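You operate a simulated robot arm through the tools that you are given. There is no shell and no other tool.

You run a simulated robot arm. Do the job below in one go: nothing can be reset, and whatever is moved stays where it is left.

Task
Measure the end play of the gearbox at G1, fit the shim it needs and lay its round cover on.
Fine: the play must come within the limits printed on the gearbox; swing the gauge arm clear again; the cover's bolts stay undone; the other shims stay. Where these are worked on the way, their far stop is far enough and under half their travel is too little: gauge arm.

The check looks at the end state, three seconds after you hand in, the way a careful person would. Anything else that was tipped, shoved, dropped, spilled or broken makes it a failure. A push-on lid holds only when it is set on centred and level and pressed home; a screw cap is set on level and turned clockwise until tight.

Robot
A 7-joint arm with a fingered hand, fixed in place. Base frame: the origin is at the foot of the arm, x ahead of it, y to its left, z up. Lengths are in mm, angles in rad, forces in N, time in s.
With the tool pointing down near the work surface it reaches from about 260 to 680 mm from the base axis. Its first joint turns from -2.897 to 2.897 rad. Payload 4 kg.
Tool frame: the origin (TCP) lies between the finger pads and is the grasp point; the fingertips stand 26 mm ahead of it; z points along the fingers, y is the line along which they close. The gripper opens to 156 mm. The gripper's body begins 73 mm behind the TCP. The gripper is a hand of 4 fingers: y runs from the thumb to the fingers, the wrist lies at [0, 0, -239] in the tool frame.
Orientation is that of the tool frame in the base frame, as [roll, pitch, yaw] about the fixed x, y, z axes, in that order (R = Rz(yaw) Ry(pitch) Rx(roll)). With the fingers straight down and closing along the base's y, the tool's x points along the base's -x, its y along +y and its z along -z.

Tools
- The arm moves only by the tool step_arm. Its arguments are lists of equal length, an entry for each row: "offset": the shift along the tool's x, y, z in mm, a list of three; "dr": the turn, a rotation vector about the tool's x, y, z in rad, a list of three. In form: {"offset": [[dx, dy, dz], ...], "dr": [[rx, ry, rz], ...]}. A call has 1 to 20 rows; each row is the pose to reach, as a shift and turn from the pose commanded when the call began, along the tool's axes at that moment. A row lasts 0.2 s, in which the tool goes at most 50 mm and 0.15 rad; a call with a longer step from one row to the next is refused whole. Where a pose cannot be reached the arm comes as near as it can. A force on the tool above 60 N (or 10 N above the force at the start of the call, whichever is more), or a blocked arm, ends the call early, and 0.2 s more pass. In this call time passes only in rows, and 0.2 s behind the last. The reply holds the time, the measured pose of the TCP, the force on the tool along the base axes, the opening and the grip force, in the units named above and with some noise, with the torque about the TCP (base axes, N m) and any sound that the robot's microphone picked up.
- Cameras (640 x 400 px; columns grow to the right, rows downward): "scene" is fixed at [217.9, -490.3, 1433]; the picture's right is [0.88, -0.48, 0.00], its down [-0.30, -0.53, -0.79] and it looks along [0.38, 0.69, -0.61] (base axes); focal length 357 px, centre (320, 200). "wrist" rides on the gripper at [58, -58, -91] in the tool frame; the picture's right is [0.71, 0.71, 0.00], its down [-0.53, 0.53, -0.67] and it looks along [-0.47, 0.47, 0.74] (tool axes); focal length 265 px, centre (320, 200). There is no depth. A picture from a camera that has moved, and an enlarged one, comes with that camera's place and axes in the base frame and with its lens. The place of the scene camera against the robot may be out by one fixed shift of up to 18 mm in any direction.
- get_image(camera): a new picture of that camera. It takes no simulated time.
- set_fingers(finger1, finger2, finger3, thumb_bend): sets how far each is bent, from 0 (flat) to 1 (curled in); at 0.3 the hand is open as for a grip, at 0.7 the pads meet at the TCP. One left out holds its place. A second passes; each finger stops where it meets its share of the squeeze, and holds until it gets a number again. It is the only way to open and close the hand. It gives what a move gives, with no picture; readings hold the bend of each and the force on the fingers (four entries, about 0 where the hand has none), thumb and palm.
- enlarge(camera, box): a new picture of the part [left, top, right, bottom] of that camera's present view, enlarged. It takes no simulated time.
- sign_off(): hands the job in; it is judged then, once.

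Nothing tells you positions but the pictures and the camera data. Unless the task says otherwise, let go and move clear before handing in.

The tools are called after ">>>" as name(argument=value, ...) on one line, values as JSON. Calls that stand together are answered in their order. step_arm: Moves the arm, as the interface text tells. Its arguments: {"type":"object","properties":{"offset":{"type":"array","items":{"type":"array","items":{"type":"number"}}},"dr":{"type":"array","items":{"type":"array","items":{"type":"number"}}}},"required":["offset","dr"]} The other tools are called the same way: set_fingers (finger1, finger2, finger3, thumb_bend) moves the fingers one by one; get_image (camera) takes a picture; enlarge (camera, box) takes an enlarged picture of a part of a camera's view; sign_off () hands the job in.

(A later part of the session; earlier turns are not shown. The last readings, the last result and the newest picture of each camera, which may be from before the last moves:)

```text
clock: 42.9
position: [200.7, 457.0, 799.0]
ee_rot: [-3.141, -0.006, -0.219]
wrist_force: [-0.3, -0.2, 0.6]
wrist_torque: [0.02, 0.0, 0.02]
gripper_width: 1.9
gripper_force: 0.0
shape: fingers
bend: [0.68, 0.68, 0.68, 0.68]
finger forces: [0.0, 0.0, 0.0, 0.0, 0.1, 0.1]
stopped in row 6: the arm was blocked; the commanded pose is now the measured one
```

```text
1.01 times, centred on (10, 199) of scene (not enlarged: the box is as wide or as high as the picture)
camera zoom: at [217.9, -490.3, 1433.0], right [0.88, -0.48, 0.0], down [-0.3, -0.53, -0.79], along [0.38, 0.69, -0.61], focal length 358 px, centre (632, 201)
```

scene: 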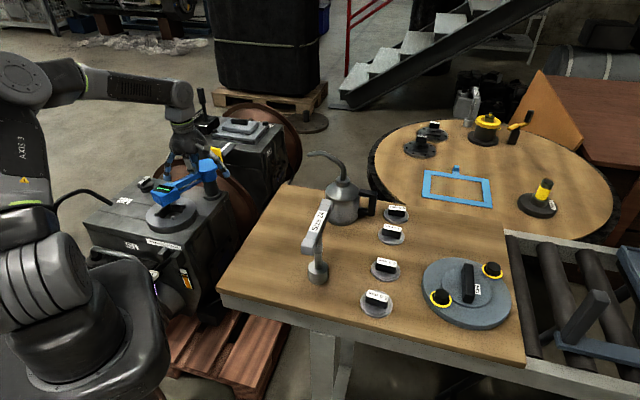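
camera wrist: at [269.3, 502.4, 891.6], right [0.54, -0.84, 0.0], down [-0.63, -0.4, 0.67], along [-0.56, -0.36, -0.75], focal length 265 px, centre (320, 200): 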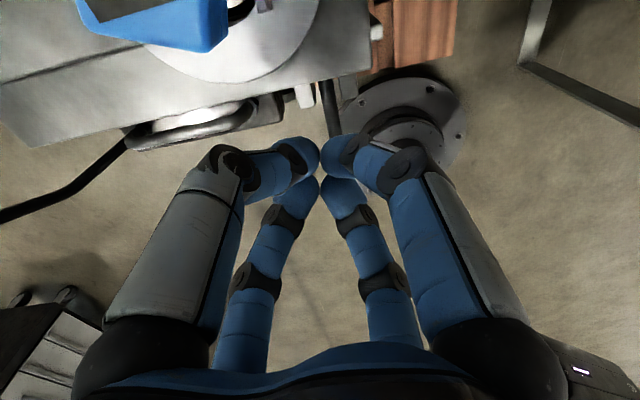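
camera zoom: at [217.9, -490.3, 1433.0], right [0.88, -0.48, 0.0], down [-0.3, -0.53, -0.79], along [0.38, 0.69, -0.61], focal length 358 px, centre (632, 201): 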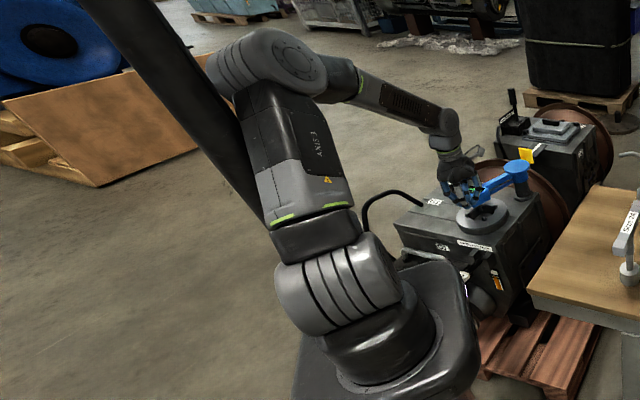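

The picture shows the elbow's left end against a dark mast standing on the robot's own pedestal, so the elbow must stay forward. I'll therefore tilt the hand inward (wrist over the gearbox front, fingers pointing back down at the lever). First descend a bit, then tilt with the wrist fixed.

>>> step_arm(offset=[[0, 0, 20], [0, 0, 40], [0, 0, 60], [0, 0, 60]], dr=[[0, 0, 0], [0, 0, 0], [0, 0, 0], [0, 0, 0]])

>>> step_arm(offset=[[-14.3, 26.3, -1.9], [-28.3, 52.2, -7.5], [-41.9, 77.3, -16.8], [-54.8, 101.2, -29.6], [-66.8, 123.4, -45.6], [-66.8, 123.4, -45.6]], dr=[[-0.11, -0.06, 0], [-0.221, -0.12, 0], [-0.331, -0.179, 0], [-0.442, -0.239, 0], [-0.552, -0.299, 0], [-0.552, -0.299, 0]])

>>> get_image(camera="wrist")

>>> enlarge(camera="scene", box=[0, 0, 20, 398])

```text
clock: 43.9
position: [200.1, 459.1, 737.6]
ee_rot: [3.141, -0.003, -0.216]
wrist_force: [0.1, 1.1, 1.1]
wrist_torque: [0.01, 0.0, -0.01]
gripper_width: 2.0
gripper_force: 0.1
shape: fingers
bend: [0.68, 0.68, 0.68, 0.68]
finger forces: [0.0, 0.0, 0.0, 0.0, 0.0, 0.0]
```

```text
clock: 45.3
position: [107.0, 352.1, 787.7]
ee_rot: [2.572, 0.279, -0.301]
wrist_force: [0.4, 0.5, 0.0]
wrist_torque: [-0.01, 0.02, 0.02]
gripper_width: 1.8
gripper_force: 0.0
shape: fingers
bend: [0.68, 0.68, 0.68, 0.68]
finger forces: [0.1, 0.1, 0.1, 0.0, 0.0, 0.0]
```

```text
taken
camera wrist: at [201.5, 426.6, 815.3], right [0.57, -0.8, 0.17], down [-0.29, 0.0, 0.96], along [-0.77, -0.6, -0.23], focal length 265 px, centre (320, 200)
```

wrist: 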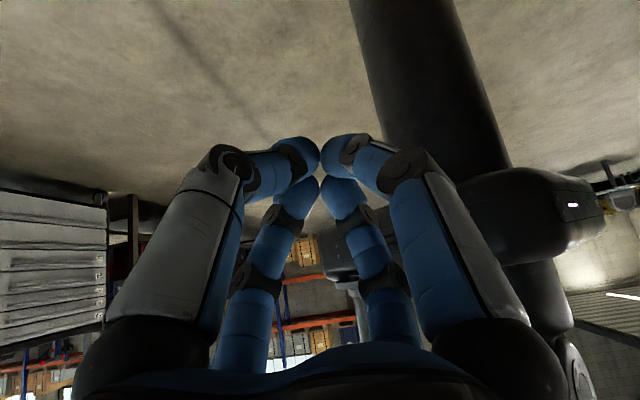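

```text
1.01 times, centred on (10, 199) of scene (not enlarged: the box is as wide or as high as the picture)
camera zoom: at [217.9, -490.3, 1433.0], right [0.88, -0.48, 0.0], down [-0.3, -0.53, -0.79], along [0.38, 0.69, -0.61], focal length 358 px, centre (632, 201)
```

zoom: 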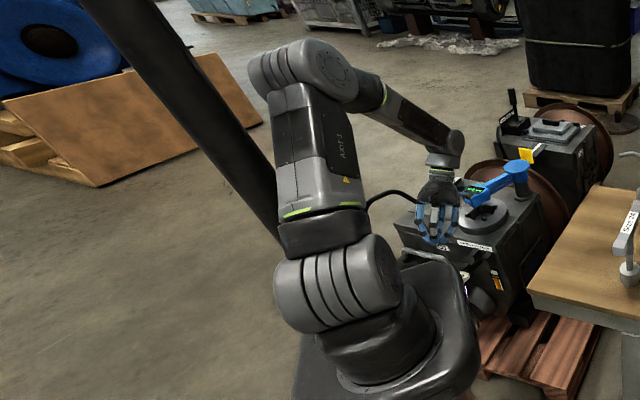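

The tilted posture works: TCP is right above the paddle. From several views the paddle runs from about (125,382,593) to (66,322,600). I'll lower the fist toward its outer half.

>>> step_arm(offset=[[5.4, -14.2, 23.7], [10.7, -28.3, 47.4], [16.1, -42.5, 71.1], [21.4, -56.6, 94.8], [26.8, -70.8, 118.5], [26.8, -70.8, 118.5]], dr=[[0, 0, 0], [0, 0, 0], [0, 0, 0], [0, 0, 0], [0, 0, 0], [0, 0, 0]])

>>> enlarge(camera="scene", box=[80, 150, 240, 300])

>>> get_image(camera="wrist")

```text
clock: 46.7
position: [92.6, 353.8, 644.6]
ee_rot: [2.574, 0.278, -0.301]
wrist_force: [-0.2, 0.3, 0.2]
wrist_torque: [0.0, -0.01, 0.03]
gripper_width: 1.9
gripper_force: 0.0
shape: fingers
bend: [0.68, 0.68, 0.68, 0.68]
finger forces: [0.0, 0.0, 0.0, 0.0, 0.0, 0.0]
```

```text
2.67 times, centred on (160, 225) of scene
camera zoom: at [217.9, -490.3, 1433.0], right [0.88, -0.48, 0.0], down [-0.3, -0.53, -0.79], along [0.38, 0.69, -0.61], focal length 951 px, centre (747, 133)
```

zoom: 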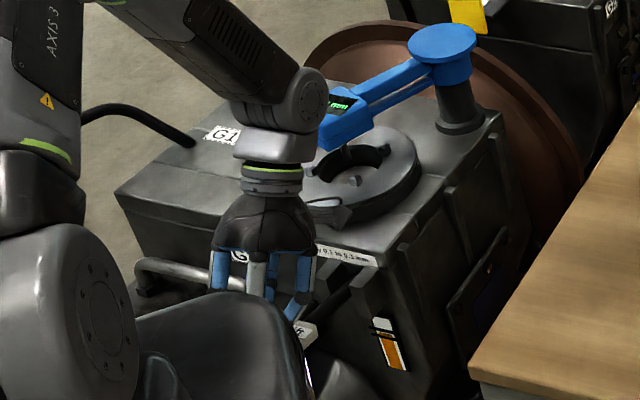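

```text
taken
camera wrist: at [188.2, 427.6, 673.6], right [0.57, -0.8, 0.17], down [-0.29, 0.0, 0.96], along [-0.77, -0.6, -0.23], focal length 265 px, centre (320, 200)
```

wrist: 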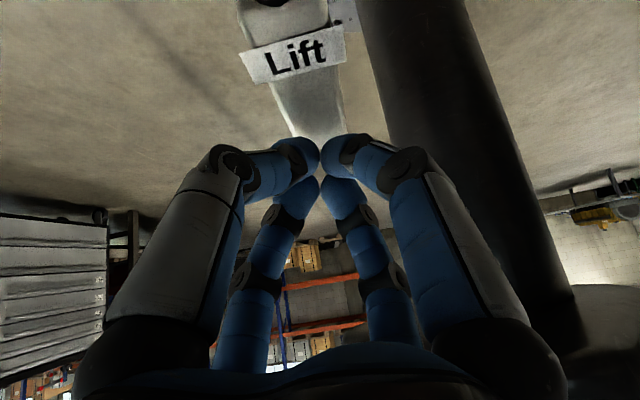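

The fist tip is over the paddle ("Lift" label visible just ahead). I'll lower to contact in small steps, watching force and the display.

>>> step_arm(offset=[[2.8, -5.2, 8.1], [5.5, -10.4, 16.2], [5.5, -10.4, 16.2]], dr=[[0, 0, 0], [0, 0, 0], [0, 0, 0]])

>>> step_arm(offset=[[0.7, -1.3, 2], [1.4, -2.6, 4], [2.1, -3.9, 6.1], [2.8, -5.2, 8.1], [2.8, -5.2, 8.1]], dr=[[0, 0, 0], [0, 0, 0], [0, 0, 0], [0, 0, 0], [0, 0, 0]])

>>> get_image(camera="wrist")

>>> enlarge(camera="scene", box=[120, 170, 220, 290])

```text
clock: 47.5
position: [93.8, 353.9, 624.0]
ee_rot: [2.572, 0.277, -0.3]
wrist_force: [-0.7, -0.5, 0.5]
wrist_torque: [0.02, 0.04, -0.03]
gripper_width: 0.9
gripper_force: 0.5
shape: fingers
bend: [0.68, 0.68, 0.68, 0.68]
finger forces: [0.0, 0.0, 0.0, 0.0, 1.0, 0.0]
```

```text
clock: 48.7
position: [93.6, 352.3, 612.3]
ee_rot: [2.572, 0.279, -0.3]
wrist_force: [-0.3, -0.9, 0.7]
wrist_torque: [0.02, 0.03, -0.02]
gripper_width: 0.9
gripper_force: 1.2
shape: fingers
bend: [0.68, 0.68, 0.68, 0.69]
finger forces: [0.0, 0.0, 0.0, 0.0, 2.1, 0.1]
```

```text
taken
camera wrist: at [188.0, 426.1, 642.4], right [0.57, -0.8, 0.17], down [-0.29, 0.0, 0.96], along [-0.77, -0.6, -0.23], focal length 265 px, centre (320, 200)
```

wrist: 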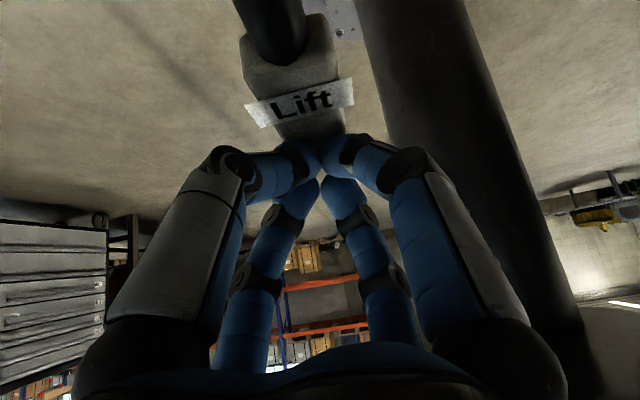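

```text
3.33 times, centred on (170, 230) of scene
camera zoom: at [217.9, -490.3, 1433.0], right [0.88, -0.48, 0.0], down [-0.3, -0.53, -0.79], along [0.38, 0.69, -0.61], focal length 1189 px, centre (820, 100)
```

zoom: 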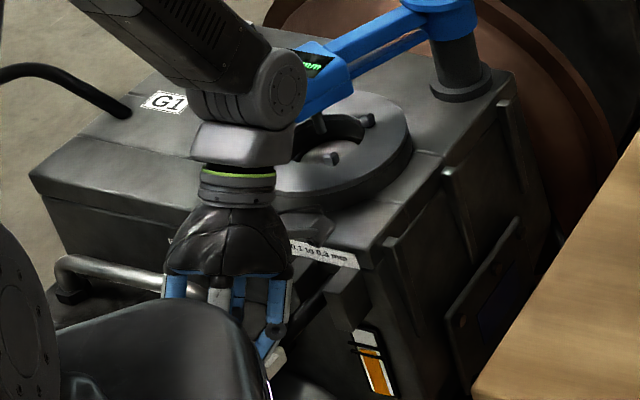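

The lever yields to ~1–2 N. I'll keep pressing down gently.

>>> step_arm(offset=[[0.8, -1.6, 2.4], [1.7, -3.1, 4.9], [2.5, -4.7, 7.3], [3.3, -6.2, 9.7], [4.1, -7.8, 12.1], [4.1, -7.8, 12.1]], dr=[[0, 0, 0], [0, 0, 0], [0, 0, 0], [0, 0, 0], [0, 0, 0], [0, 0, 0]])

>>> get_image(camera="wrist")

>>> enlarge(camera="scene", box=[140, 170, 200, 210])

```text
clock: 50.1
position: [93.5, 352.0, 599.6]
ee_rot: [2.572, 0.278, -0.3]
wrist_force: [-1.5, 0.4, 2.5]
wrist_torque: [-0.02, 0.07, -0.01]
gripper_width: 0.0
gripper_force: 1.6
shape: fingers
bend: [0.68, 0.68, 0.68, 0.69]
finger forces: [0.0, 0.1, 0.0, 0.0, 3.8, 0.0]
```

```text
taken
camera wrist: at [188.7, 425.6, 628.4], right [0.57, -0.8, 0.17], down [-0.29, 0.0, 0.96], along [-0.77, -0.6, -0.23], focal length 265 px, centre (320, 200)
```

wrist: 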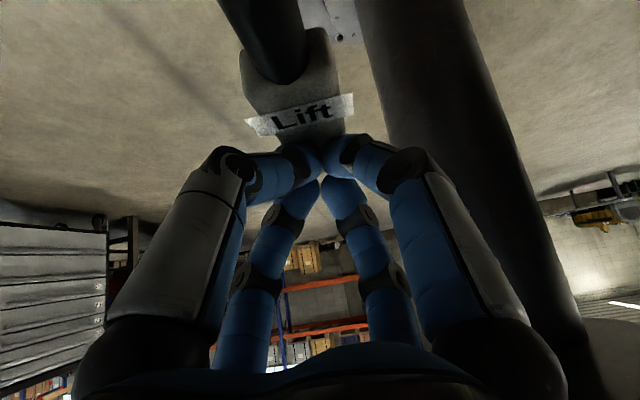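

```text
10.00 times, centred on (170, 190) of scene
camera zoom: at [217.9, -490.3, 1433.0], right [0.88, -0.48, 0.0], down [-0.3, -0.53, -0.79], along [0.38, 0.69, -0.61], focal length 3566 px, centre (1820, 300)
```

zoom: 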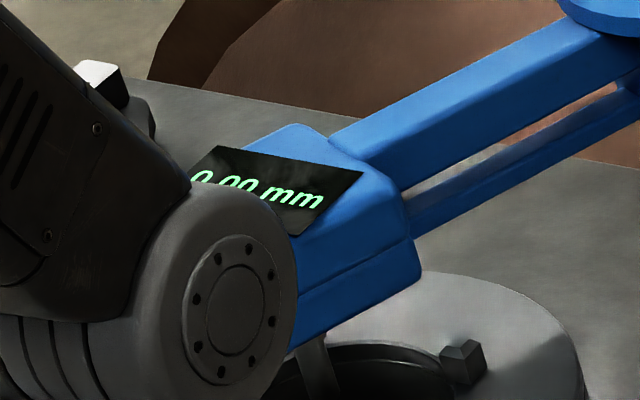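

The display still seems to show 0.00; the lever is springy (3.8 N). I'll press further down in small steps.

>>> step_arm(offset=[[0.8, -1.6, 2.4], [1.7, -3.1, 4.9], [2.5, -4.7, 7.3], [3.3, -6.2, 9.7], [4.1, -7.8, 12.1], [4.1, -7.8, 12.1]], dr=[[0, 0, 0], [0, 0, 0], [0, 0, 0], [0, 0, 0], [0, 0, 0], [0, 0, 0]])

>>> get_image(camera="wrist")

>>> enlarge(camera="scene", box=[140, 170, 200, 210])

```text
clock: 50.8
position: [93.9, 351.9, 596.3]
ee_rot: [2.568, 0.278, -0.304]
wrist_force: [-6.2, -8.6, 17.2]
wrist_torque: [1.55, -1.8, -0.42]
gripper_width: 0.0
gripper_force: 2.0
shape: fingers
bend: [0.68, 0.68, 0.68, 0.69]
finger forces: [0.1, 0.0, 0.1, 0.1, 3.7, 0.1]
stopped in row 3: the force on the tool passed its limit at 73 N (the readings are from after the stop); the commanded pose is now the measured one
```

```text
taken
camera wrist: at [188.9, 425.6, 624.6], right [0.57, -0.8, 0.17], down [-0.29, 0.01, 0.96], along [-0.77, -0.6, -0.23], focal length 265 px, centre (320, 200)
```

wrist: 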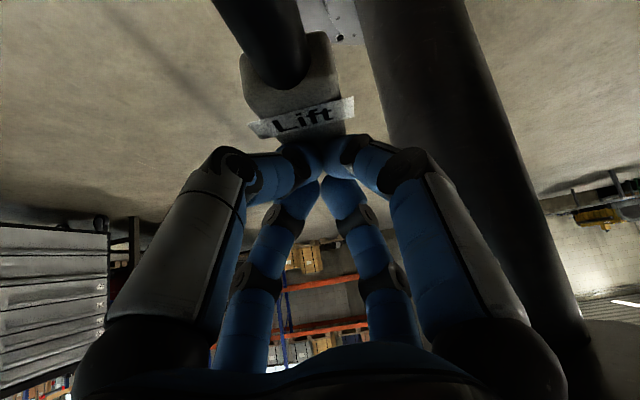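

```text
10.00 times, centred on (170, 190) of scene
camera zoom: at [217.9, -490.3, 1433.0], right [0.88, -0.48, 0.0], down [-0.3, -0.53, -0.79], along [0.38, 0.69, -0.61], focal length 3566 px, centre (1820, 300)
```

zoom: 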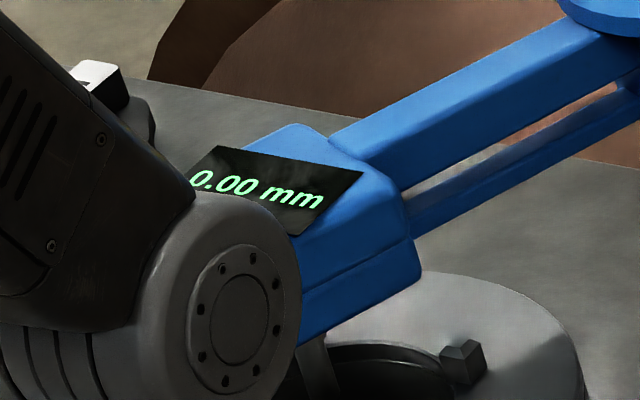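

The 73 N stop was the wrist camera touching the gearbox bracket (the torque matches), not the lever's end stop. I'll lift off, turn the hand 90° about its own axis so the camera sits high, and press again.

>>> step_arm(offset=[[-4, 7.8, -12.1], [-8.3, 15.5, -24.3], [-12.4, 23.3, -36.4], [-12.4, 23.3, -36.4], [-12.4, 23.3, -36.4], [-12.4, 23.3, -36.4], [-12.4, 23.3, -36.4], [-12.4, 23.3, -36.4], [-12.4, 23.3, -36.4], [-12.4, 23.3, -36.4], [-12.4, 23.3, -36.4], [-12.4, 23.3, -36.4], [-12.4, 23.3, -36.4], [-12.4, 23.3, -36.4], [-12.4, 23.3, -36.4]], dr=[[0, 0, 0], [0, 0, 0], [0, 0, 0], [0, 0, 0.14], [0, 0, 0.28], [0, 0, 0.42], [0, 0, 0.56], [0, 0, 0.7], [0, 0, 0.84], [0, 0, 0.98], [0, 0, 1.12], [0, 0, 1.26], [0, 0, 1.4], [0, 0, 1.54], [0, 0, 1.54]])

>>> get_image(camera="wrist")

>>> enlarge(camera="scene", box=[80, 150, 240, 300])

```text
clock: 54.0
position: [95.5, 353.5, 640.3]
ee_rot: [2.797, -0.533, -1.673]
wrist_force: [0.2, 0.1, -0.1]
wrist_torque: [-0.04, 0.02, -0.01]
gripper_width: 1.7
gripper_force: 0.1
shape: fingers
bend: [0.68, 0.68, 0.68, 0.68]
finger forces: [0.0, 0.0, 0.0, 0.0, 0.2, 0.1]
```

```text
taken
camera wrist: at [179.3, 329.1, 728.1], right [-0.71, -0.42, 0.56], down [-0.18, 0.89, 0.43], along [-0.68, 0.2, -0.71], focal length 265 px, centre (320, 200)
```

wrist: 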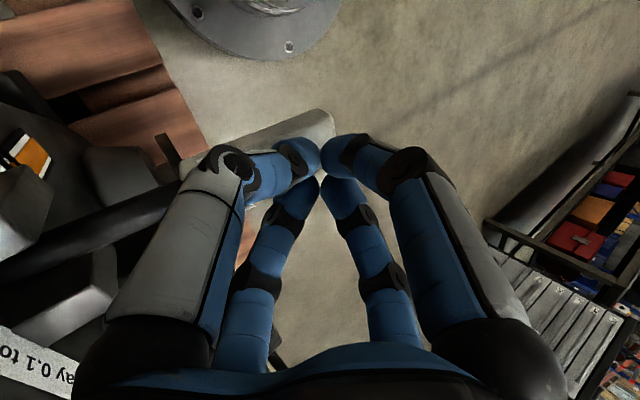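

```text
2.67 times, centred on (160, 225) of scene
camera zoom: at [217.9, -490.3, 1433.0], right [0.88, -0.48, 0.0], down [-0.3, -0.53, -0.79], along [0.38, 0.69, -0.61], focal length 951 px, centre (747, 133)
```

zoom: 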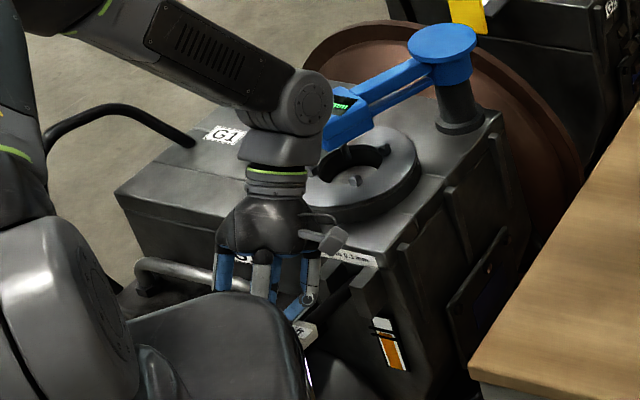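

The camera is clear now. I'll press the paddle down again, first to the earlier depth, then further in small increments.

>>> step_arm(offset=[[-5.1, -2.9, 8.1], [-10.2, -5.8, 16.2], [-15.2, -8.7, 24.3], [-20.3, -11.6, 32.4], [-20.3, -11.6, 32.4]], dr=[[0, 0, 0], [0, 0, 0], [0, 0, 0], [0, 0, 0], [0, 0, 0]])

>>> step_arm(offset=[[-1, -0.6, 1.6], [-2, -1.2, 3.2], [-3, -1.7, 4.9], [-4.1, -2.3, 6.5], [-5.1, -2.9, 8.1], [-5.1, -2.9, 8.1]], dr=[[0, 0, 0], [0, 0, 0], [0, 0, 0], [0, 0, 0], [0, 0, 0], [0, 0, 0]])

>>> enlarge(camera="scene", box=[140, 170, 200, 210])

>>> get_image(camera="wrist")

```text
clock: 55.1
position: [93.4, 354.2, 599.7]
ee_rot: [2.798, -0.536, -1.667]
wrist_force: [-1.5, -1.7, 3.0]
wrist_torque: [-0.04, 0.01, 0.0]
gripper_width: 1.0
gripper_force: 1.3
shape: fingers
bend: [0.68, 0.68, 0.69, 0.68]
finger forces: [0.0, 0.1, 2.2, 0.0, 1.6, 0.0]
```

```text
clock: 56.5
position: [95.0, 353.5, 589.6]
ee_rot: [2.797, -0.533, -1.666]
wrist_force: [-1.3, -0.4, 4.4]
wrist_torque: [-0.03, 0.03, 0.02]
gripper_width: 0.8
gripper_force: 3.1
shape: fingers
bend: [0.68, 0.68, 0.69, 0.68]
finger forces: [0.1, 0.0, 3.3, 0.1, 2.0, 0.0]
```

```text
10.00 times, centred on (170, 190) of scene
camera zoom: at [217.9, -490.3, 1433.0], right [0.88, -0.48, 0.0], down [-0.3, -0.53, -0.79], along [0.38, 0.69, -0.61], focal length 3566 px, centre (1820, 300)
```

zoom: 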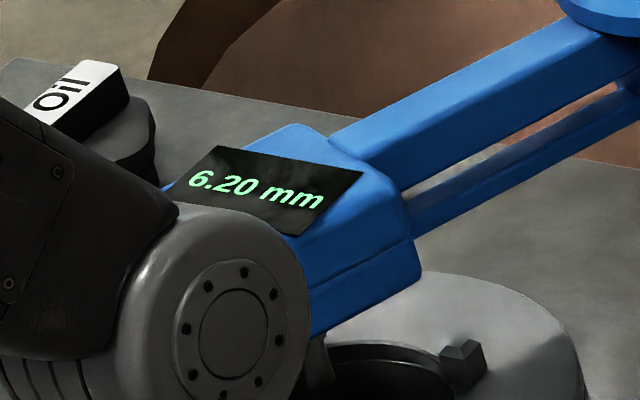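

```text
taken
camera wrist: at [178.6, 329.2, 677.5], right [-0.71, -0.42, 0.57], down [-0.19, 0.89, 0.43], along [-0.68, 0.2, -0.71], focal length 265 px, centre (320, 200)
```

wrist: 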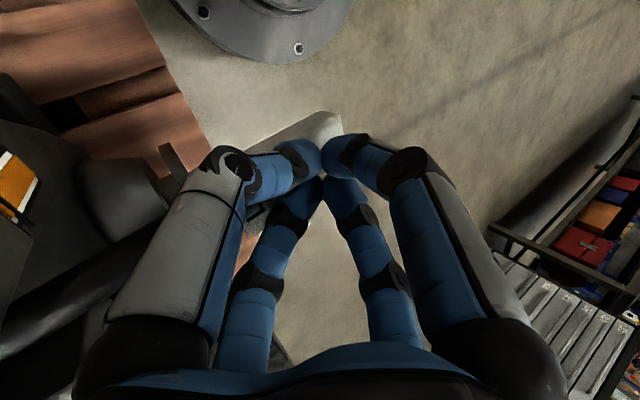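

The display now shows 6.20 mm with the lever held. I'll press a touch further to confirm the reading is stable.

>>> step_arm(offset=[[-1, -0.6, 1.6], [-2, -1.2, 3.2], [-2, -1.2, 3.2]], dr=[[0, 0, 0], [0, 0, 0], [0, 0, 0]])

>>> enlarge(camera="scene", box=[140, 170, 200, 210])

```text
clock: 57.4
position: [95.7, 352.7, 584.7]
ee_rot: [2.797, -0.534, -1.665]
wrist_force: [-1.4, 1.0, 2.7]
wrist_torque: [0.01, 0.06, 0.01]
gripper_width: 1.0
gripper_force: 3.3
shape: fingers
bend: [0.68, 0.68, 0.69, 0.68]
finger forces: [0.0, 0.1, 4.1, 0.0, 1.5, 0.0]
```

```text
10.00 times, centred on (170, 190) of scene
camera zoom: at [217.9, -490.3, 1433.0], right [0.88, -0.48, 0.0], down [-0.3, -0.53, -0.79], along [0.38, 0.69, -0.61], focal length 3566 px, centre (1820, 300)
```

zoom: 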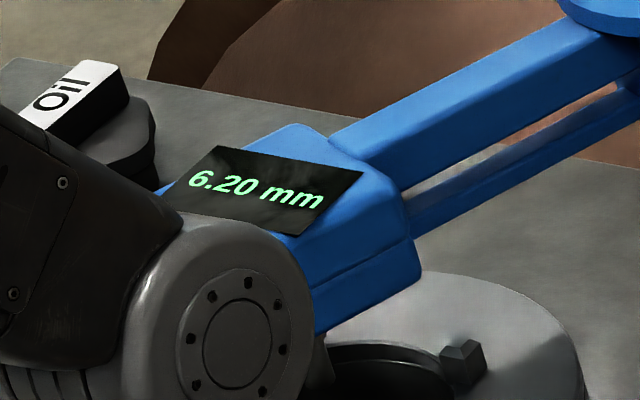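

Stable at 6.20 mm, so the 6.0 mm shim leaves 0.20 mm play, inside 0.1–0.3. I'll release the lever, rise, un-tilt with the wrist fixed, and go swing the gauge arm back.

>>> step_arm(offset=[[5, 2.9, -8.1], [15, 8.7, -24.3], [32, 18.3, -51], [49, 28, -78], [66, 37.8, -105], [84, 48, -133], [101.6, 58.2, -162.1], [101.6, 58.2, -162.1]], dr=[[0, 0, 0], [0, 0, 0], [0, 0, 0], [0, 0, 0], [0, 0, 0], [0, 0, 0], [0, 0, 0], [0, 0, 0]])

>>> enlarge(camera="scene", box=[80, 150, 240, 300])

```text
clock: 59.1
position: [103.5, 351.1, 784.8]
ee_rot: [2.8, -0.543, -1.681]
wrist_force: [-0.3, -0.1, 0.9]
wrist_torque: [-0.01, -0.05, 0.0]
gripper_width: 1.6
gripper_force: 0.0
shape: fingers
bend: [0.68, 0.68, 0.68, 0.68]
finger forces: [0.1, 0.1, 0.0, 0.1, 0.1, 0.0]
```

```text
2.67 times, centred on (160, 225) of scene
camera zoom: at [217.9, -490.3, 1433.0], right [0.88, -0.48, 0.0], down [-0.3, -0.53, -0.79], along [0.38, 0.69, -0.61], focal length 951 px, centre (747, 133)
```

zoom: 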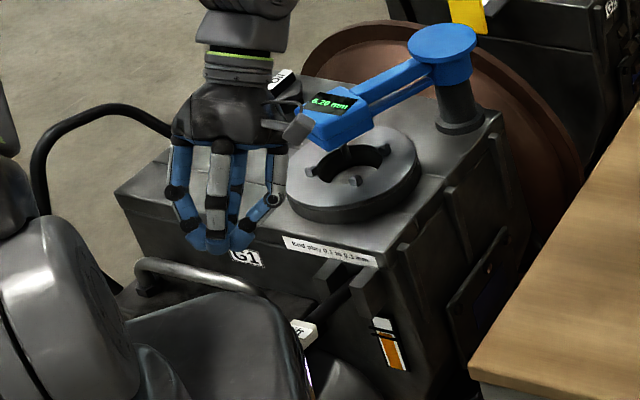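

The lever has sprung back and the display keeps 6.20. Now un-tilt the hand with the wrist held in place.

>>> step_arm(offset=[[-25.9, -14.8, -1.9], [-51.3, -29.4, -7.4], [-75.9, -43.5, -16.5], [-99.4, -56.9, -29.3], [-121.3, -69.5, -45.2], [-121.3, -69.5, -45.2]], dr=[[0.062, -0.108, 0], [0.124, -0.217, 0], [0.186, -0.325, 0], [0.248, -0.434, 0], [0.31, -0.542, 0], [0.31, -0.542, 0]])

>>> get_image(camera="wrist")

```text
clock: 60.8
position: [212.1, 457.1, 753.5]
ee_rot: [3.132, 0.026, -1.816]
wrist_force: [0.7, 0.3, 0.8]
wrist_torque: [0.0, 0.02, 0.0]
gripper_width: 1.7
gripper_force: 0.0
shape: fingers
bend: [0.68, 0.68, 0.68, 0.68]
finger forces: [0.1, 0.0, 0.1, 0.0, 0.0, 0.0]
stopped in row 6: the arm was blocked; the commanded pose is now the measured one
```

```text
taken
camera wrist: at [254.0, 384.8, 843.7], right [-0.86, -0.51, -0.01], down [-0.38, 0.62, 0.69], along [-0.35, 0.59, -0.73], focal length 265 px, centre (320, 200)
```

wrist: 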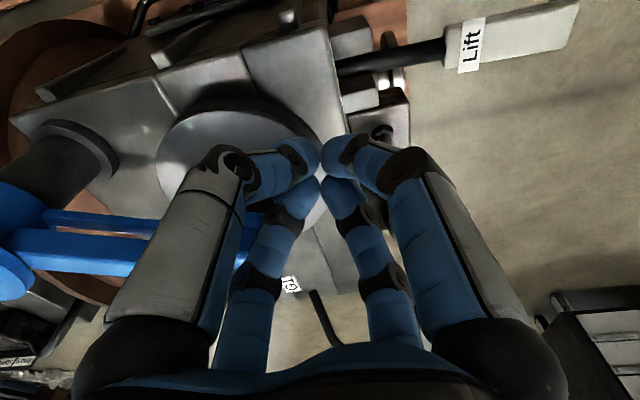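

Slightly blocked by the mast again but close to target. I'll move outward and up over the gauge bar's far side, leveling the tool.

>>> step_arm(offset=[[-10, -2, -45], [-25, -5.5, -85], [-50, -11, -106], [-77, -17, -106], [-103.5, -23, -106], [-103.5, -23, -106]], dr=[[0.002, 0.005, 0], [0.004, 0.01, 0], [0.006, 0.015, 0], [0.008, 0.02, 0], [0.0096, 0.026, 0], [0.0096, 0.026, 0]])

>>> set_fingers(finger1=0.3, finger2=1.0, finger3=0.3, thumb_bend=0.3)

>>> set_fingers(thumb_bend=1.0)

>>> get_image(camera="wrist")

>>> enlarge(camera="scene", box=[120, 100, 260, 230])

```text
clock: 62.1
position: [255.7, 552.7, 861.3]
ee_rot: [-3.141, -0.002, -1.811]
wrist_force: [0.1, -0.4, -0.4]
wrist_torque: [0.01, 0.01, 0.0]
gripper_width: 1.5
gripper_force: 0.0
shape: fingers
bend: [0.68, 0.68, 0.68, 0.68]
finger forces: [0.0, 0.0, 0.0, 0.0, 0.0, 0.0]
```

```text
clock: 63.1
position: [256.3, 551.4, 860.9]
ee_rot: [-3.141, -0.001, -1.814]
wrist_force: [-0.3, 0.4, -0.3]
wrist_torque: [0.02, -0.03, 0.03]
gripper_width: 106.3
gripper_force: 0.1
shape: fingers
bend: [0.3, 1.0, 0.3, 0.3]
finger forces: [0.1, 0.1, 0.0, 0.0, 0.0, 0.1]
```

```text
clock: 64.2
position: [257.3, 551.7, 860.9]
ee_rot: [-3.141, -0.001, -1.815]
wrist_force: [-0.5, -0.7, 0.7]
wrist_torque: [0.0, 0.0, -0.01]
gripper_width: 76.0
gripper_force: 0.1
shape: fingers
bend: [0.3, 1.0, 0.3, 0.91]
finger forces: [0.0, 0.0, 0.0, 0.0, 0.0, 0.0]
```

```text
taken
camera wrist: at [298.8, 481.3, 953.3], right [-0.86, -0.52, 0.0], down [-0.38, 0.64, 0.67], along [-0.35, 0.57, -0.74], focal length 265 px, centre (320, 200)
```

wrist: 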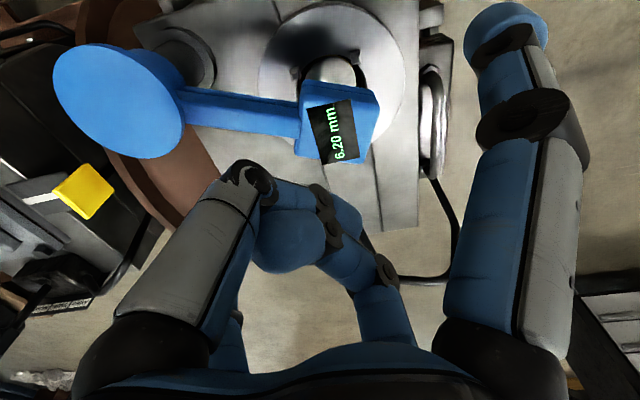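

```text
3.08 times, centred on (190, 165) of scene
camera zoom: at [217.9, -490.3, 1433.0], right [0.88, -0.48, 0.0], down [-0.3, -0.53, -0.79], along [0.38, 0.69, -0.61], focal length 1097 px, centre (720, 308)
```

zoom: 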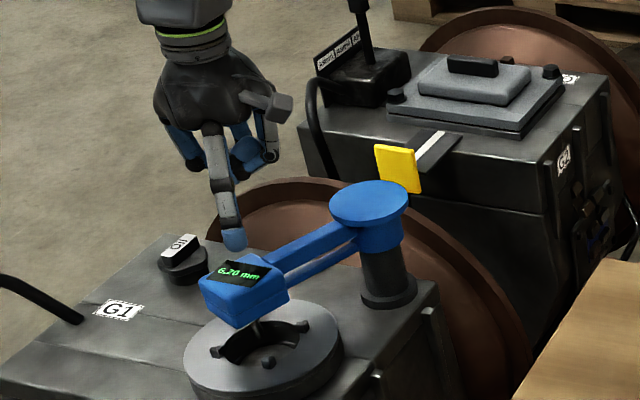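

All consistent: post ≈(385,627), head ≈(231,566). Finger3 points to the far side. I'll shift slightly and descend so finger3 hangs behind the bar.

>>> step_arm(offset=[[-1.5, -6.2, 0], [-1.5, -6.2, 35], [-1.5, -6.2, 70], [-1.5, -6.2, 95], [-1.5, -6.2, 112], [-1.5, -6.2, 112]], dr=[[0, 0, 0], [0, 0, 0], [0, 0, 0], [0, 0, 0], [0, 0, 0], [0, 0, 0]])

>>> get_image(camera="wrist")

>>> enlarge(camera="scene", box=[120, 120, 260, 230])

```text
clock: 65.5
position: [262.6, 549.2, 749.4]
ee_rot: [-3.141, 0.002, -1.814]
wrist_force: [0.3, 0.0, 0.3]
wrist_torque: [0.01, 0.02, 0.02]
gripper_width: 75.9
gripper_force: 0.0
shape: fingers
bend: [0.3, 1.0, 0.3, 0.91]
finger forces: [0.0, 0.0, 0.0, 0.0, 0.1, 0.1]
```

```text
taken
camera wrist: at [304.9, 479.7, 841.2], right [-0.86, -0.52, 0.0], down [-0.38, 0.64, 0.67], along [-0.35, 0.57, -0.74], focal length 265 px, centre (320, 200)
```

wrist: 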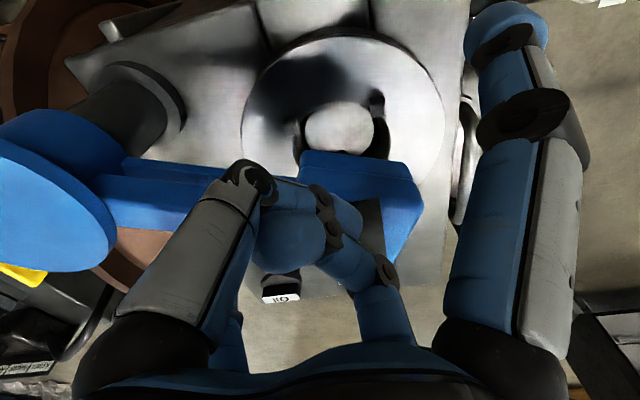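

```text
3.64 times, centred on (190, 175) of scene
camera zoom: at [217.9, -490.3, 1433.0], right [0.88, -0.48, 0.0], down [-0.3, -0.53, -0.79], along [0.38, 0.69, -0.61], focal length 1297 px, centre (793, 291)
```

zoom: 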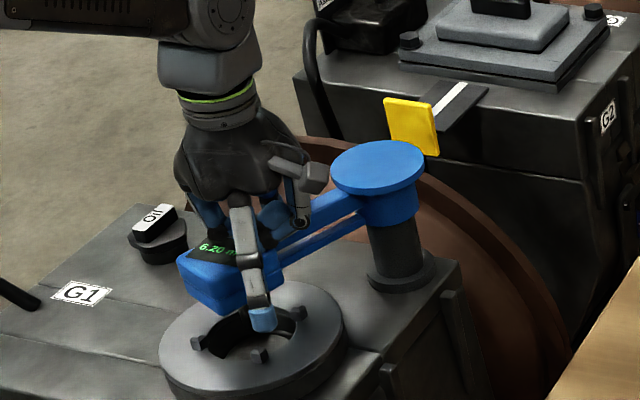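

No contact and finger3 is on the far side. I'll sweep the arm counter-clockwise, half way first.

>>> step_arm(offset=[[11.2, -9.6, 0], [23.6, -14.6, 0], [35, -21.2, 0], [45.4, -29.4, 0], [54.6, -38.9, 0], [62.4, -49.7, 0], [68.7, -61.3, 0], [73.2, -73.8, 0], [76, -86.7, 0], [76.9, -100, 0]], dr=[[0, 0, 0], [0, 0, 0], [0, 0, 0], [0, 0, 0], [0, 0, 0], [0, 0, 0], [0, 0, 0], [0, 0, 0], [0, 0, 0], [0, 0, 0]])

>>> enlarge(camera="scene", box=[140, 120, 280, 230])

>>> get_image(camera="wrist")

```text
clock: 67.8
position: [341.2, 452.0, 749.7]
ee_rot: [3.14, 0.0, -1.814]
wrist_force: [0.2, 0.8, -0.3]
wrist_torque: [0.02, 0.0, 0.01]
gripper_width: 76.3
gripper_force: 0.1
shape: fingers
bend: [0.3, 1.0, 0.29, 0.91]
finger forces: [0.1, 0.0, 0.1, 0.0, 0.0, 0.1]
```

```text
3.64 times, centred on (210, 175) of scene
camera zoom: at [217.9, -490.3, 1433.0], right [0.88, -0.48, 0.0], down [-0.3, -0.53, -0.79], along [0.38, 0.69, -0.61], focal length 1297 px, centre (720, 291)
```

zoom: 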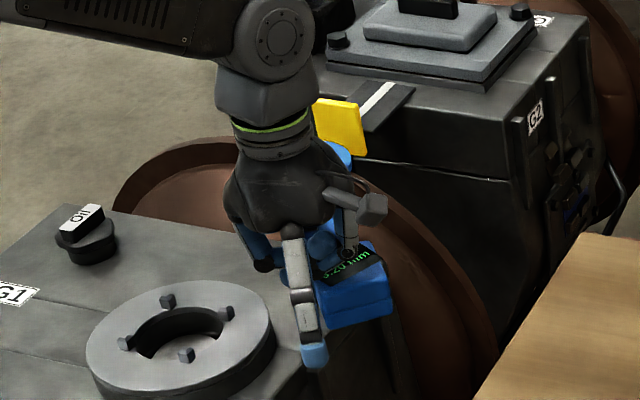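

```text
taken
camera wrist: at [384.3, 381.6, 842.3], right [-0.86, -0.52, 0.0], down [-0.38, 0.64, 0.67], along [-0.35, 0.57, -0.74], focal length 265 px, centre (320, 200)
```

wrist: 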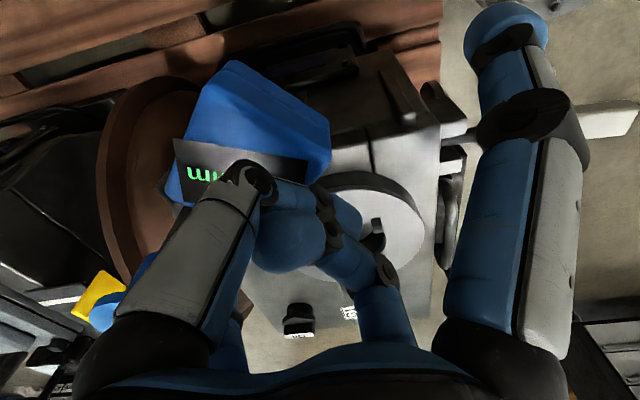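

The arm follows. I'll continue to the end of the return swing.

>>> step_arm(offset=[[-0.9, -13.2, 0], [-3.7, -26.1, 0], [-8.2, -38.6, 0], [-14.4, -50.4, 0], [-22.2, -61, 0], [-26.6, -66, 0]], dr=[[0, 0, 0], [0, 0, 0], [0, 0, 0], [0, 0, 0], [0, 0, 0], [0, 0, 0]])

>>> enlarge(camera="scene", box=[140, 120, 280, 230])

>>> get_image(camera="wrist")

```text
clock: 69.2
position: [412.2, 462.2, 749.6]
ee_rot: [-3.14, 0.002, -1.814]
wrist_force: [0.4, 0.2, -0.1]
wrist_torque: [-0.01, 0.01, -0.03]
gripper_width: 75.9
gripper_force: 0.0
shape: fingers
bend: [0.3, 1.0, 0.3, 0.91]
finger forces: [0.0, 0.1, 0.0, 0.1, 0.1, 0.1]
```

```text
3.64 times, centred on (210, 175) of scene
camera zoom: at [217.9, -490.3, 1433.0], right [0.88, -0.48, 0.0], down [-0.3, -0.53, -0.79], along [0.38, 0.69, -0.61], focal length 1297 px, centre (720, 291)
```

zoom: 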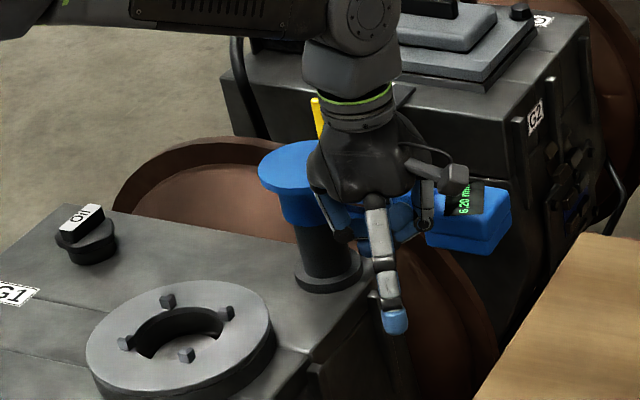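

```text
taken
camera wrist: at [455.1, 392.2, 842.0], right [-0.86, -0.52, 0.0], down [-0.39, 0.64, 0.67], along [-0.34, 0.57, -0.74], focal length 265 px, centre (320, 200)
```

wrist: 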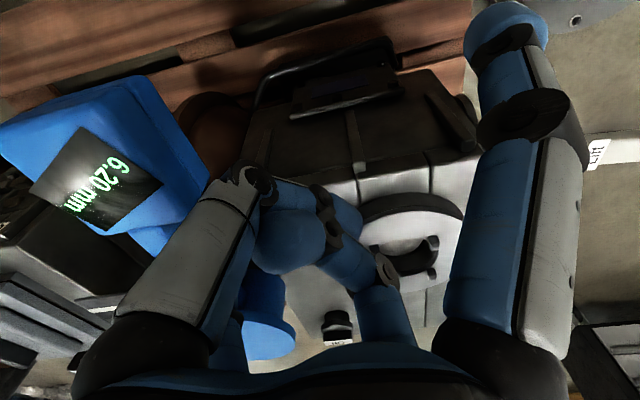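

The gauge head is back at its original position (display pixel matches the start). I'll back off, rise, and travel to above the bench while turning the hand to its original yaw.

>>> step_arm(offset=[[4.3, 2.5, -5], [4.3, 2.5, -50], [4.3, 2.5, -95], [20, -5, -135], [50, -15, -170], [80, -28, -205], [110, -40, -240], [135, -50, -280], [152.9, -56.5, -320], [152.9, -56.5, -320]], dr=[[0, 0, 0], [0, 0, 0], [0, 0, 0], [0, 0, 0.13], [0, 0, 0.26], [0, 0, 0.39], [0, 0, 0.52], [0, 0, 0.65], [0, 0, 0.78], [0, 0, 0.78]])

>>> set_fingers(finger1=0.3, finger2=0.3, finger3=0.3, thumb_bend=0.3)

>>> get_image(camera="scene")

```text
clock: 71.3
position: [429.2, 297.0, 1070.7]
ee_rot: [-3.141, -0.004, -2.596]
wrist_force: [0.0, -0.3, 0.2]
wrist_torque: [0.02, 0.03, -0.01]
gripper_width: 76.1
gripper_force: 0.1
shape: fingers
bend: [0.3, 1.0, 0.3, 0.91]
finger forces: [0.0, 0.0, 0.0, 0.0, 0.0, 0.0]
```

```text
clock: 72.3
position: [429.5, 297.7, 1070.6]
ee_rot: [-3.141, -0.001, -2.594]
wrist_force: [0.1, 0.4, -0.7]
wrist_torque: [-0.02, -0.02, -0.01]
gripper_width: 106.2
gripper_force: 0.0
shape: fingers
bend: [0.3, 0.3, 0.3, 0.3]
finger forces: [0.0, 0.0, 0.0, 0.0, 0.0, 0.0]
```

```text
taken
```

scene: 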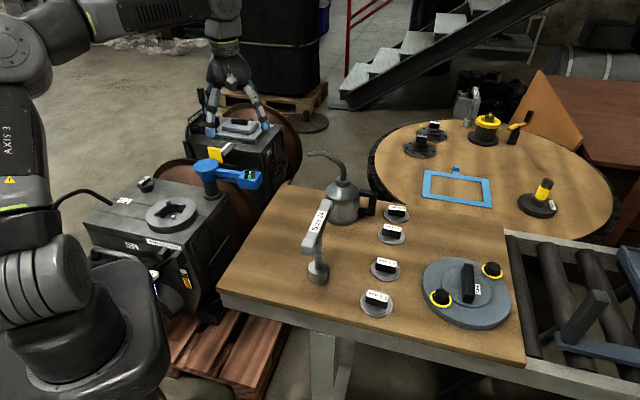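

Gauge clear. Now travel over the bench for a look at the shims.

>>> step_arm(offset=[[10.2, -40.3, 1.1], [20.4, -80.6, 2.2], [30.6, -121, 3.3], [40.8, -161.3, 4.4], [51, -201.6, 5.5], [61.3, -242, 6.6], [71.5, -282.3, 7.7], [81.7, -322.6, 8.8], [91.9, -362.9, 10], [91.9, -362.9, 10]], dr=[[0, 0, 0.061], [0, 0, 0.122], [0, 0, 0.182], [0, 0, 0.243], [0, 0, 0.304], [0, 0, 0.365], [0, 0, 0.425], [0, 0, 0.486], [0, 0, 0.547], [0, 0, 0.547]])

>>> get_image(camera="wrist")

```text
clock: 74.5
position: [542.0, -57.1, 1059.4]
ee_rot: [-3.14, 0.001, -3.14]
wrist_force: [0.3, 0.4, -0.4]
wrist_torque: [0.05, 0.02, -0.02]
gripper_width: 106.2
gripper_force: 0.0
shape: fingers
bend: [0.3, 0.3, 0.3, 0.3]
finger forces: [0.1, 0.0, 0.0, 0.0, 0.0, 0.0]
```

```text
taken
camera wrist: at [483.8, -114.9, 1151.9], right [-0.71, 0.71, 0.0], down [0.53, 0.53, 0.67], along [0.47, 0.47, -0.74], focal length 265 px, centre (320, 200)
```

wrist: 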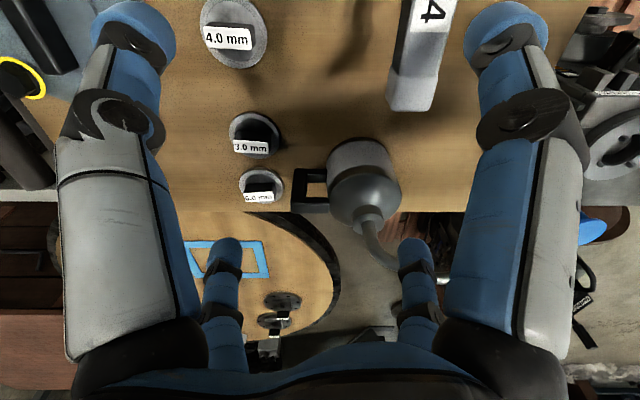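

I see the 4.0, 3.0 and 6.0 mm shims ahead. I'll zoom for accurate measurement of the 6.0 shim.

>>> enlarge(camera="wrist", box=[200, 90, 340, 230])

>>> enlarge(camera="scene", box=[360, 190, 430, 260])

```text
2.86 times, centred on (270, 160) of wrist
camera zoom: at [483.8, -114.9, 1151.9], right [-0.71, 0.71, 0.0], down [0.53, 0.53, 0.67], along [0.47, 0.47, -0.74], focal length 758 px, centre (463, 314)
```

zoom: 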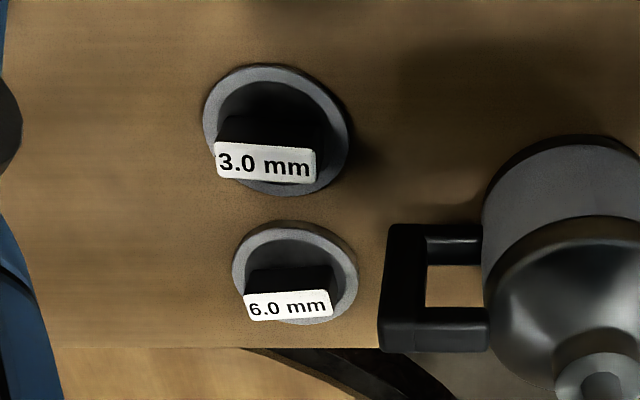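

```text
5.71 times, centred on (395, 225) of scene
camera zoom: at [217.9, -490.3, 1433.0], right [0.88, -0.48, 0.0], down [-0.3, -0.53, -0.79], along [0.38, 0.69, -0.61], focal length 2038 px, centre (-109, 57)
```

zoom: 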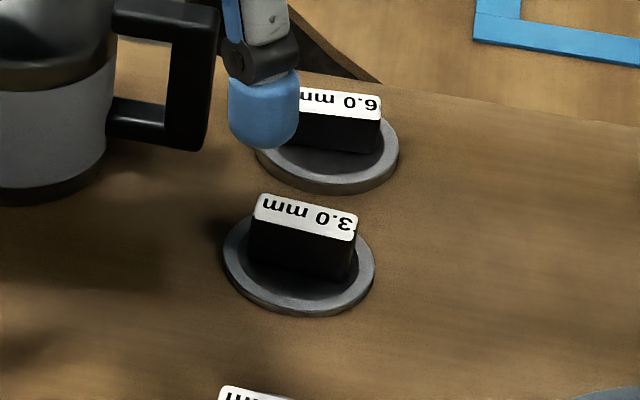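

Rough location of the 6.0 shim is (684,−19). I'll step closer for a second wrist view with a known baseline.

>>> step_arm(offset=[[-34, -6, 8], [-68, -13, 19], [-68, -13, 19]], dr=[[0, 0, 0], [0, 0, 0], [0, 0, 0]])

>>> get_image(camera="wrist")

>>> enlarge(camera="wrist", box=[200, 60, 360, 180])

```text
clock: 75.3
position: [610.2, -70.7, 1040.4]
ee_rot: [3.14, 0.0, -3.139]
wrist_force: [-0.5, 0.9, -0.4]
wrist_torque: [0.03, 0.0, 0.03]
gripper_width: 106.3
gripper_force: 0.0
shape: fingers
bend: [0.3, 0.3, 0.3, 0.3]
finger forces: [0.1, 0.0, 0.1, 0.0, 0.0, 0.1]
```

```text
taken
camera wrist: at [552.6, -127.6, 1132.6], right [-0.71, 0.71, 0.0], down [0.53, 0.53, 0.67], along [0.47, 0.47, -0.74], focal length 265 px, centre (320, 200)
```

wrist: 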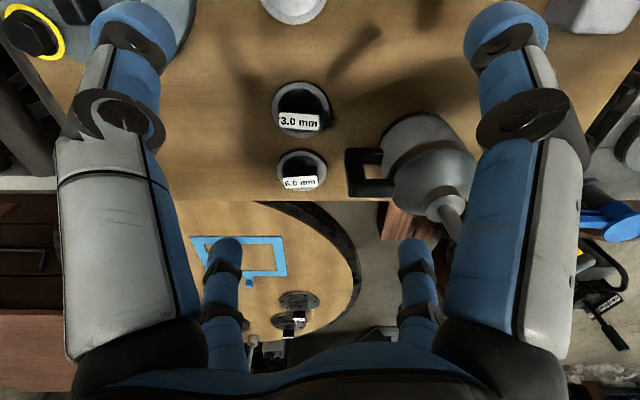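

```text
3.33 times, centred on (280, 120) of wrist
camera zoom: at [552.6, -127.6, 1132.6], right [-0.71, 0.71, 0.0], down [0.53, 0.53, 0.67], along [0.47, 0.47, -0.74], focal length 885 px, centre (453, 467)
```

zoom: 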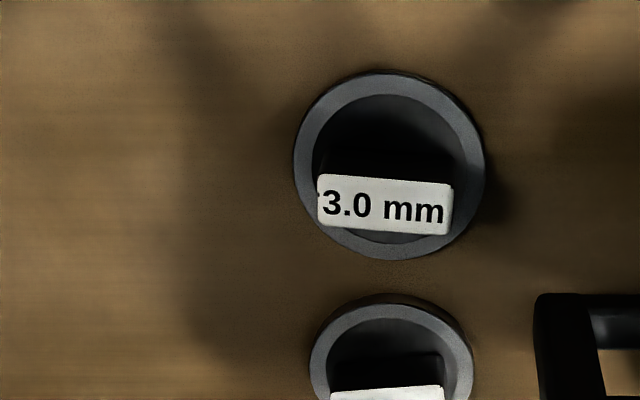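

>>> enlarge(camera="wrist", box=[250, 130, 360, 200])

```text
5.71 times, centred on (305, 165) of wrist
camera zoom: at [552.6, -127.6, 1132.6], right [-0.71, 0.71, 0.0], down [0.53, 0.53, 0.67], along [0.47, 0.47, -0.74], focal length 1517 px, centre (406, 400)
```

zoom: 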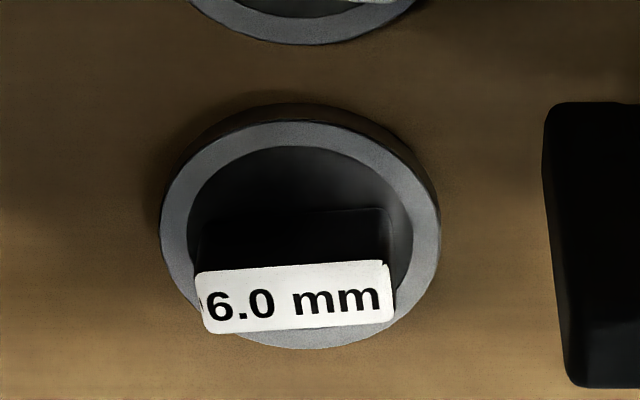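

The 6.0 shim sits at about (700,−10), handle long axis at azimuth ≈140°, label top z≈892. I'll move above it with the hand turned so thumb/finger2 close across the handle, then re-measure.

>>> step_arm(offset=[[-15, 10, 4], [-33, 22, 10], [-52, 35, 18], [-71, 48, 26], [-89.8, 60.2, 34], [-89.8, 60.2, 34]], dr=[[0, 0, 0.141], [0, 0, 0.283], [0, 0, 0.424], [0, 0, 0.566], [0, 0, 0.707], [0, 0, 0.707]])

>>> get_image(camera="wrist")

>>> enlarge(camera="scene", box=[320, 120, 460, 260])

```text
clock: 76.8
position: [675.3, -9.0, 1000.4]
ee_rot: [-3.139, -0.001, 2.433]
wrist_force: [0.0, -1.0, -0.1]
wrist_torque: [0.09, 0.0, 0.0]
gripper_width: 106.3
gripper_force: 0.0
shape: fingers
bend: [0.3, 0.3, 0.3, 0.3]
finger forces: [0.0, 0.0, 0.1, 0.1, 0.1, 0.1]
out of reach, approached as far as the arm can: row 4, 5, 6
```

```text
taken
camera wrist: at [593.4, -14.8, 1092.8], right [-0.08, 1.0, 0.0], down [0.74, 0.06, 0.67], along [0.67, 0.05, -0.74], focal length 265 px, centre (320, 200)
```

wrist: 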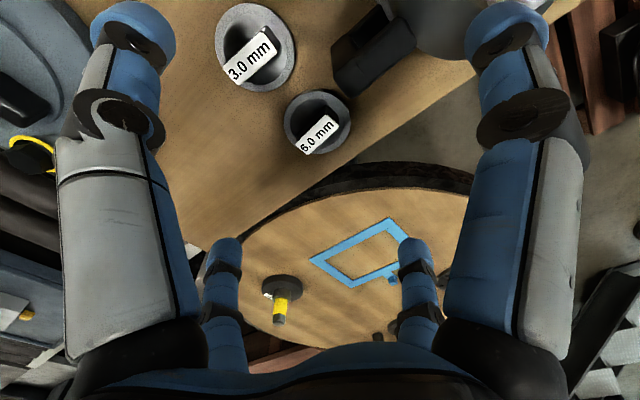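

```text
2.86 times, centred on (390, 190) of scene
camera zoom: at [217.9, -490.3, 1433.0], right [0.88, -0.48, 0.0], down [-0.3, -0.53, -0.79], along [0.38, 0.69, -0.61], focal length 1019 px, centre (120, 229)
```

zoom: 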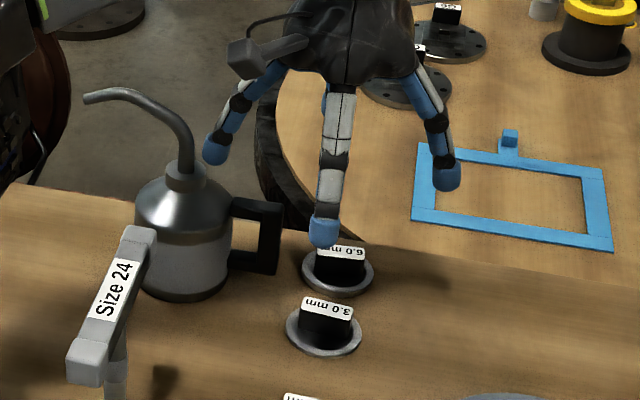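

The tool is out of reach at this height (max ≈675 mm), but lower down it should extend to ~705. I'll zoom to refine the shim position, then descend while moving outward.

>>> enlarge(camera="wrist", box=[260, 70, 380, 170])

```text
4.00 times, centred on (320, 120) of wrist
camera zoom: at [593.4, -14.8, 1092.8], right [-0.08, 1.0, 0.0], down [0.74, 0.06, 0.67], along [0.67, 0.05, -0.74], focal length 1062 px, centre (320, 520)
```

zoom: 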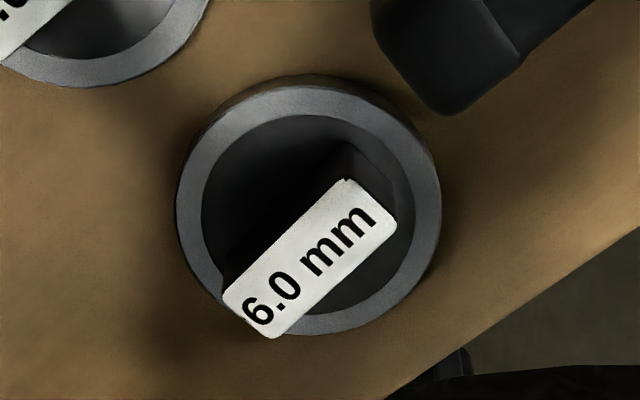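

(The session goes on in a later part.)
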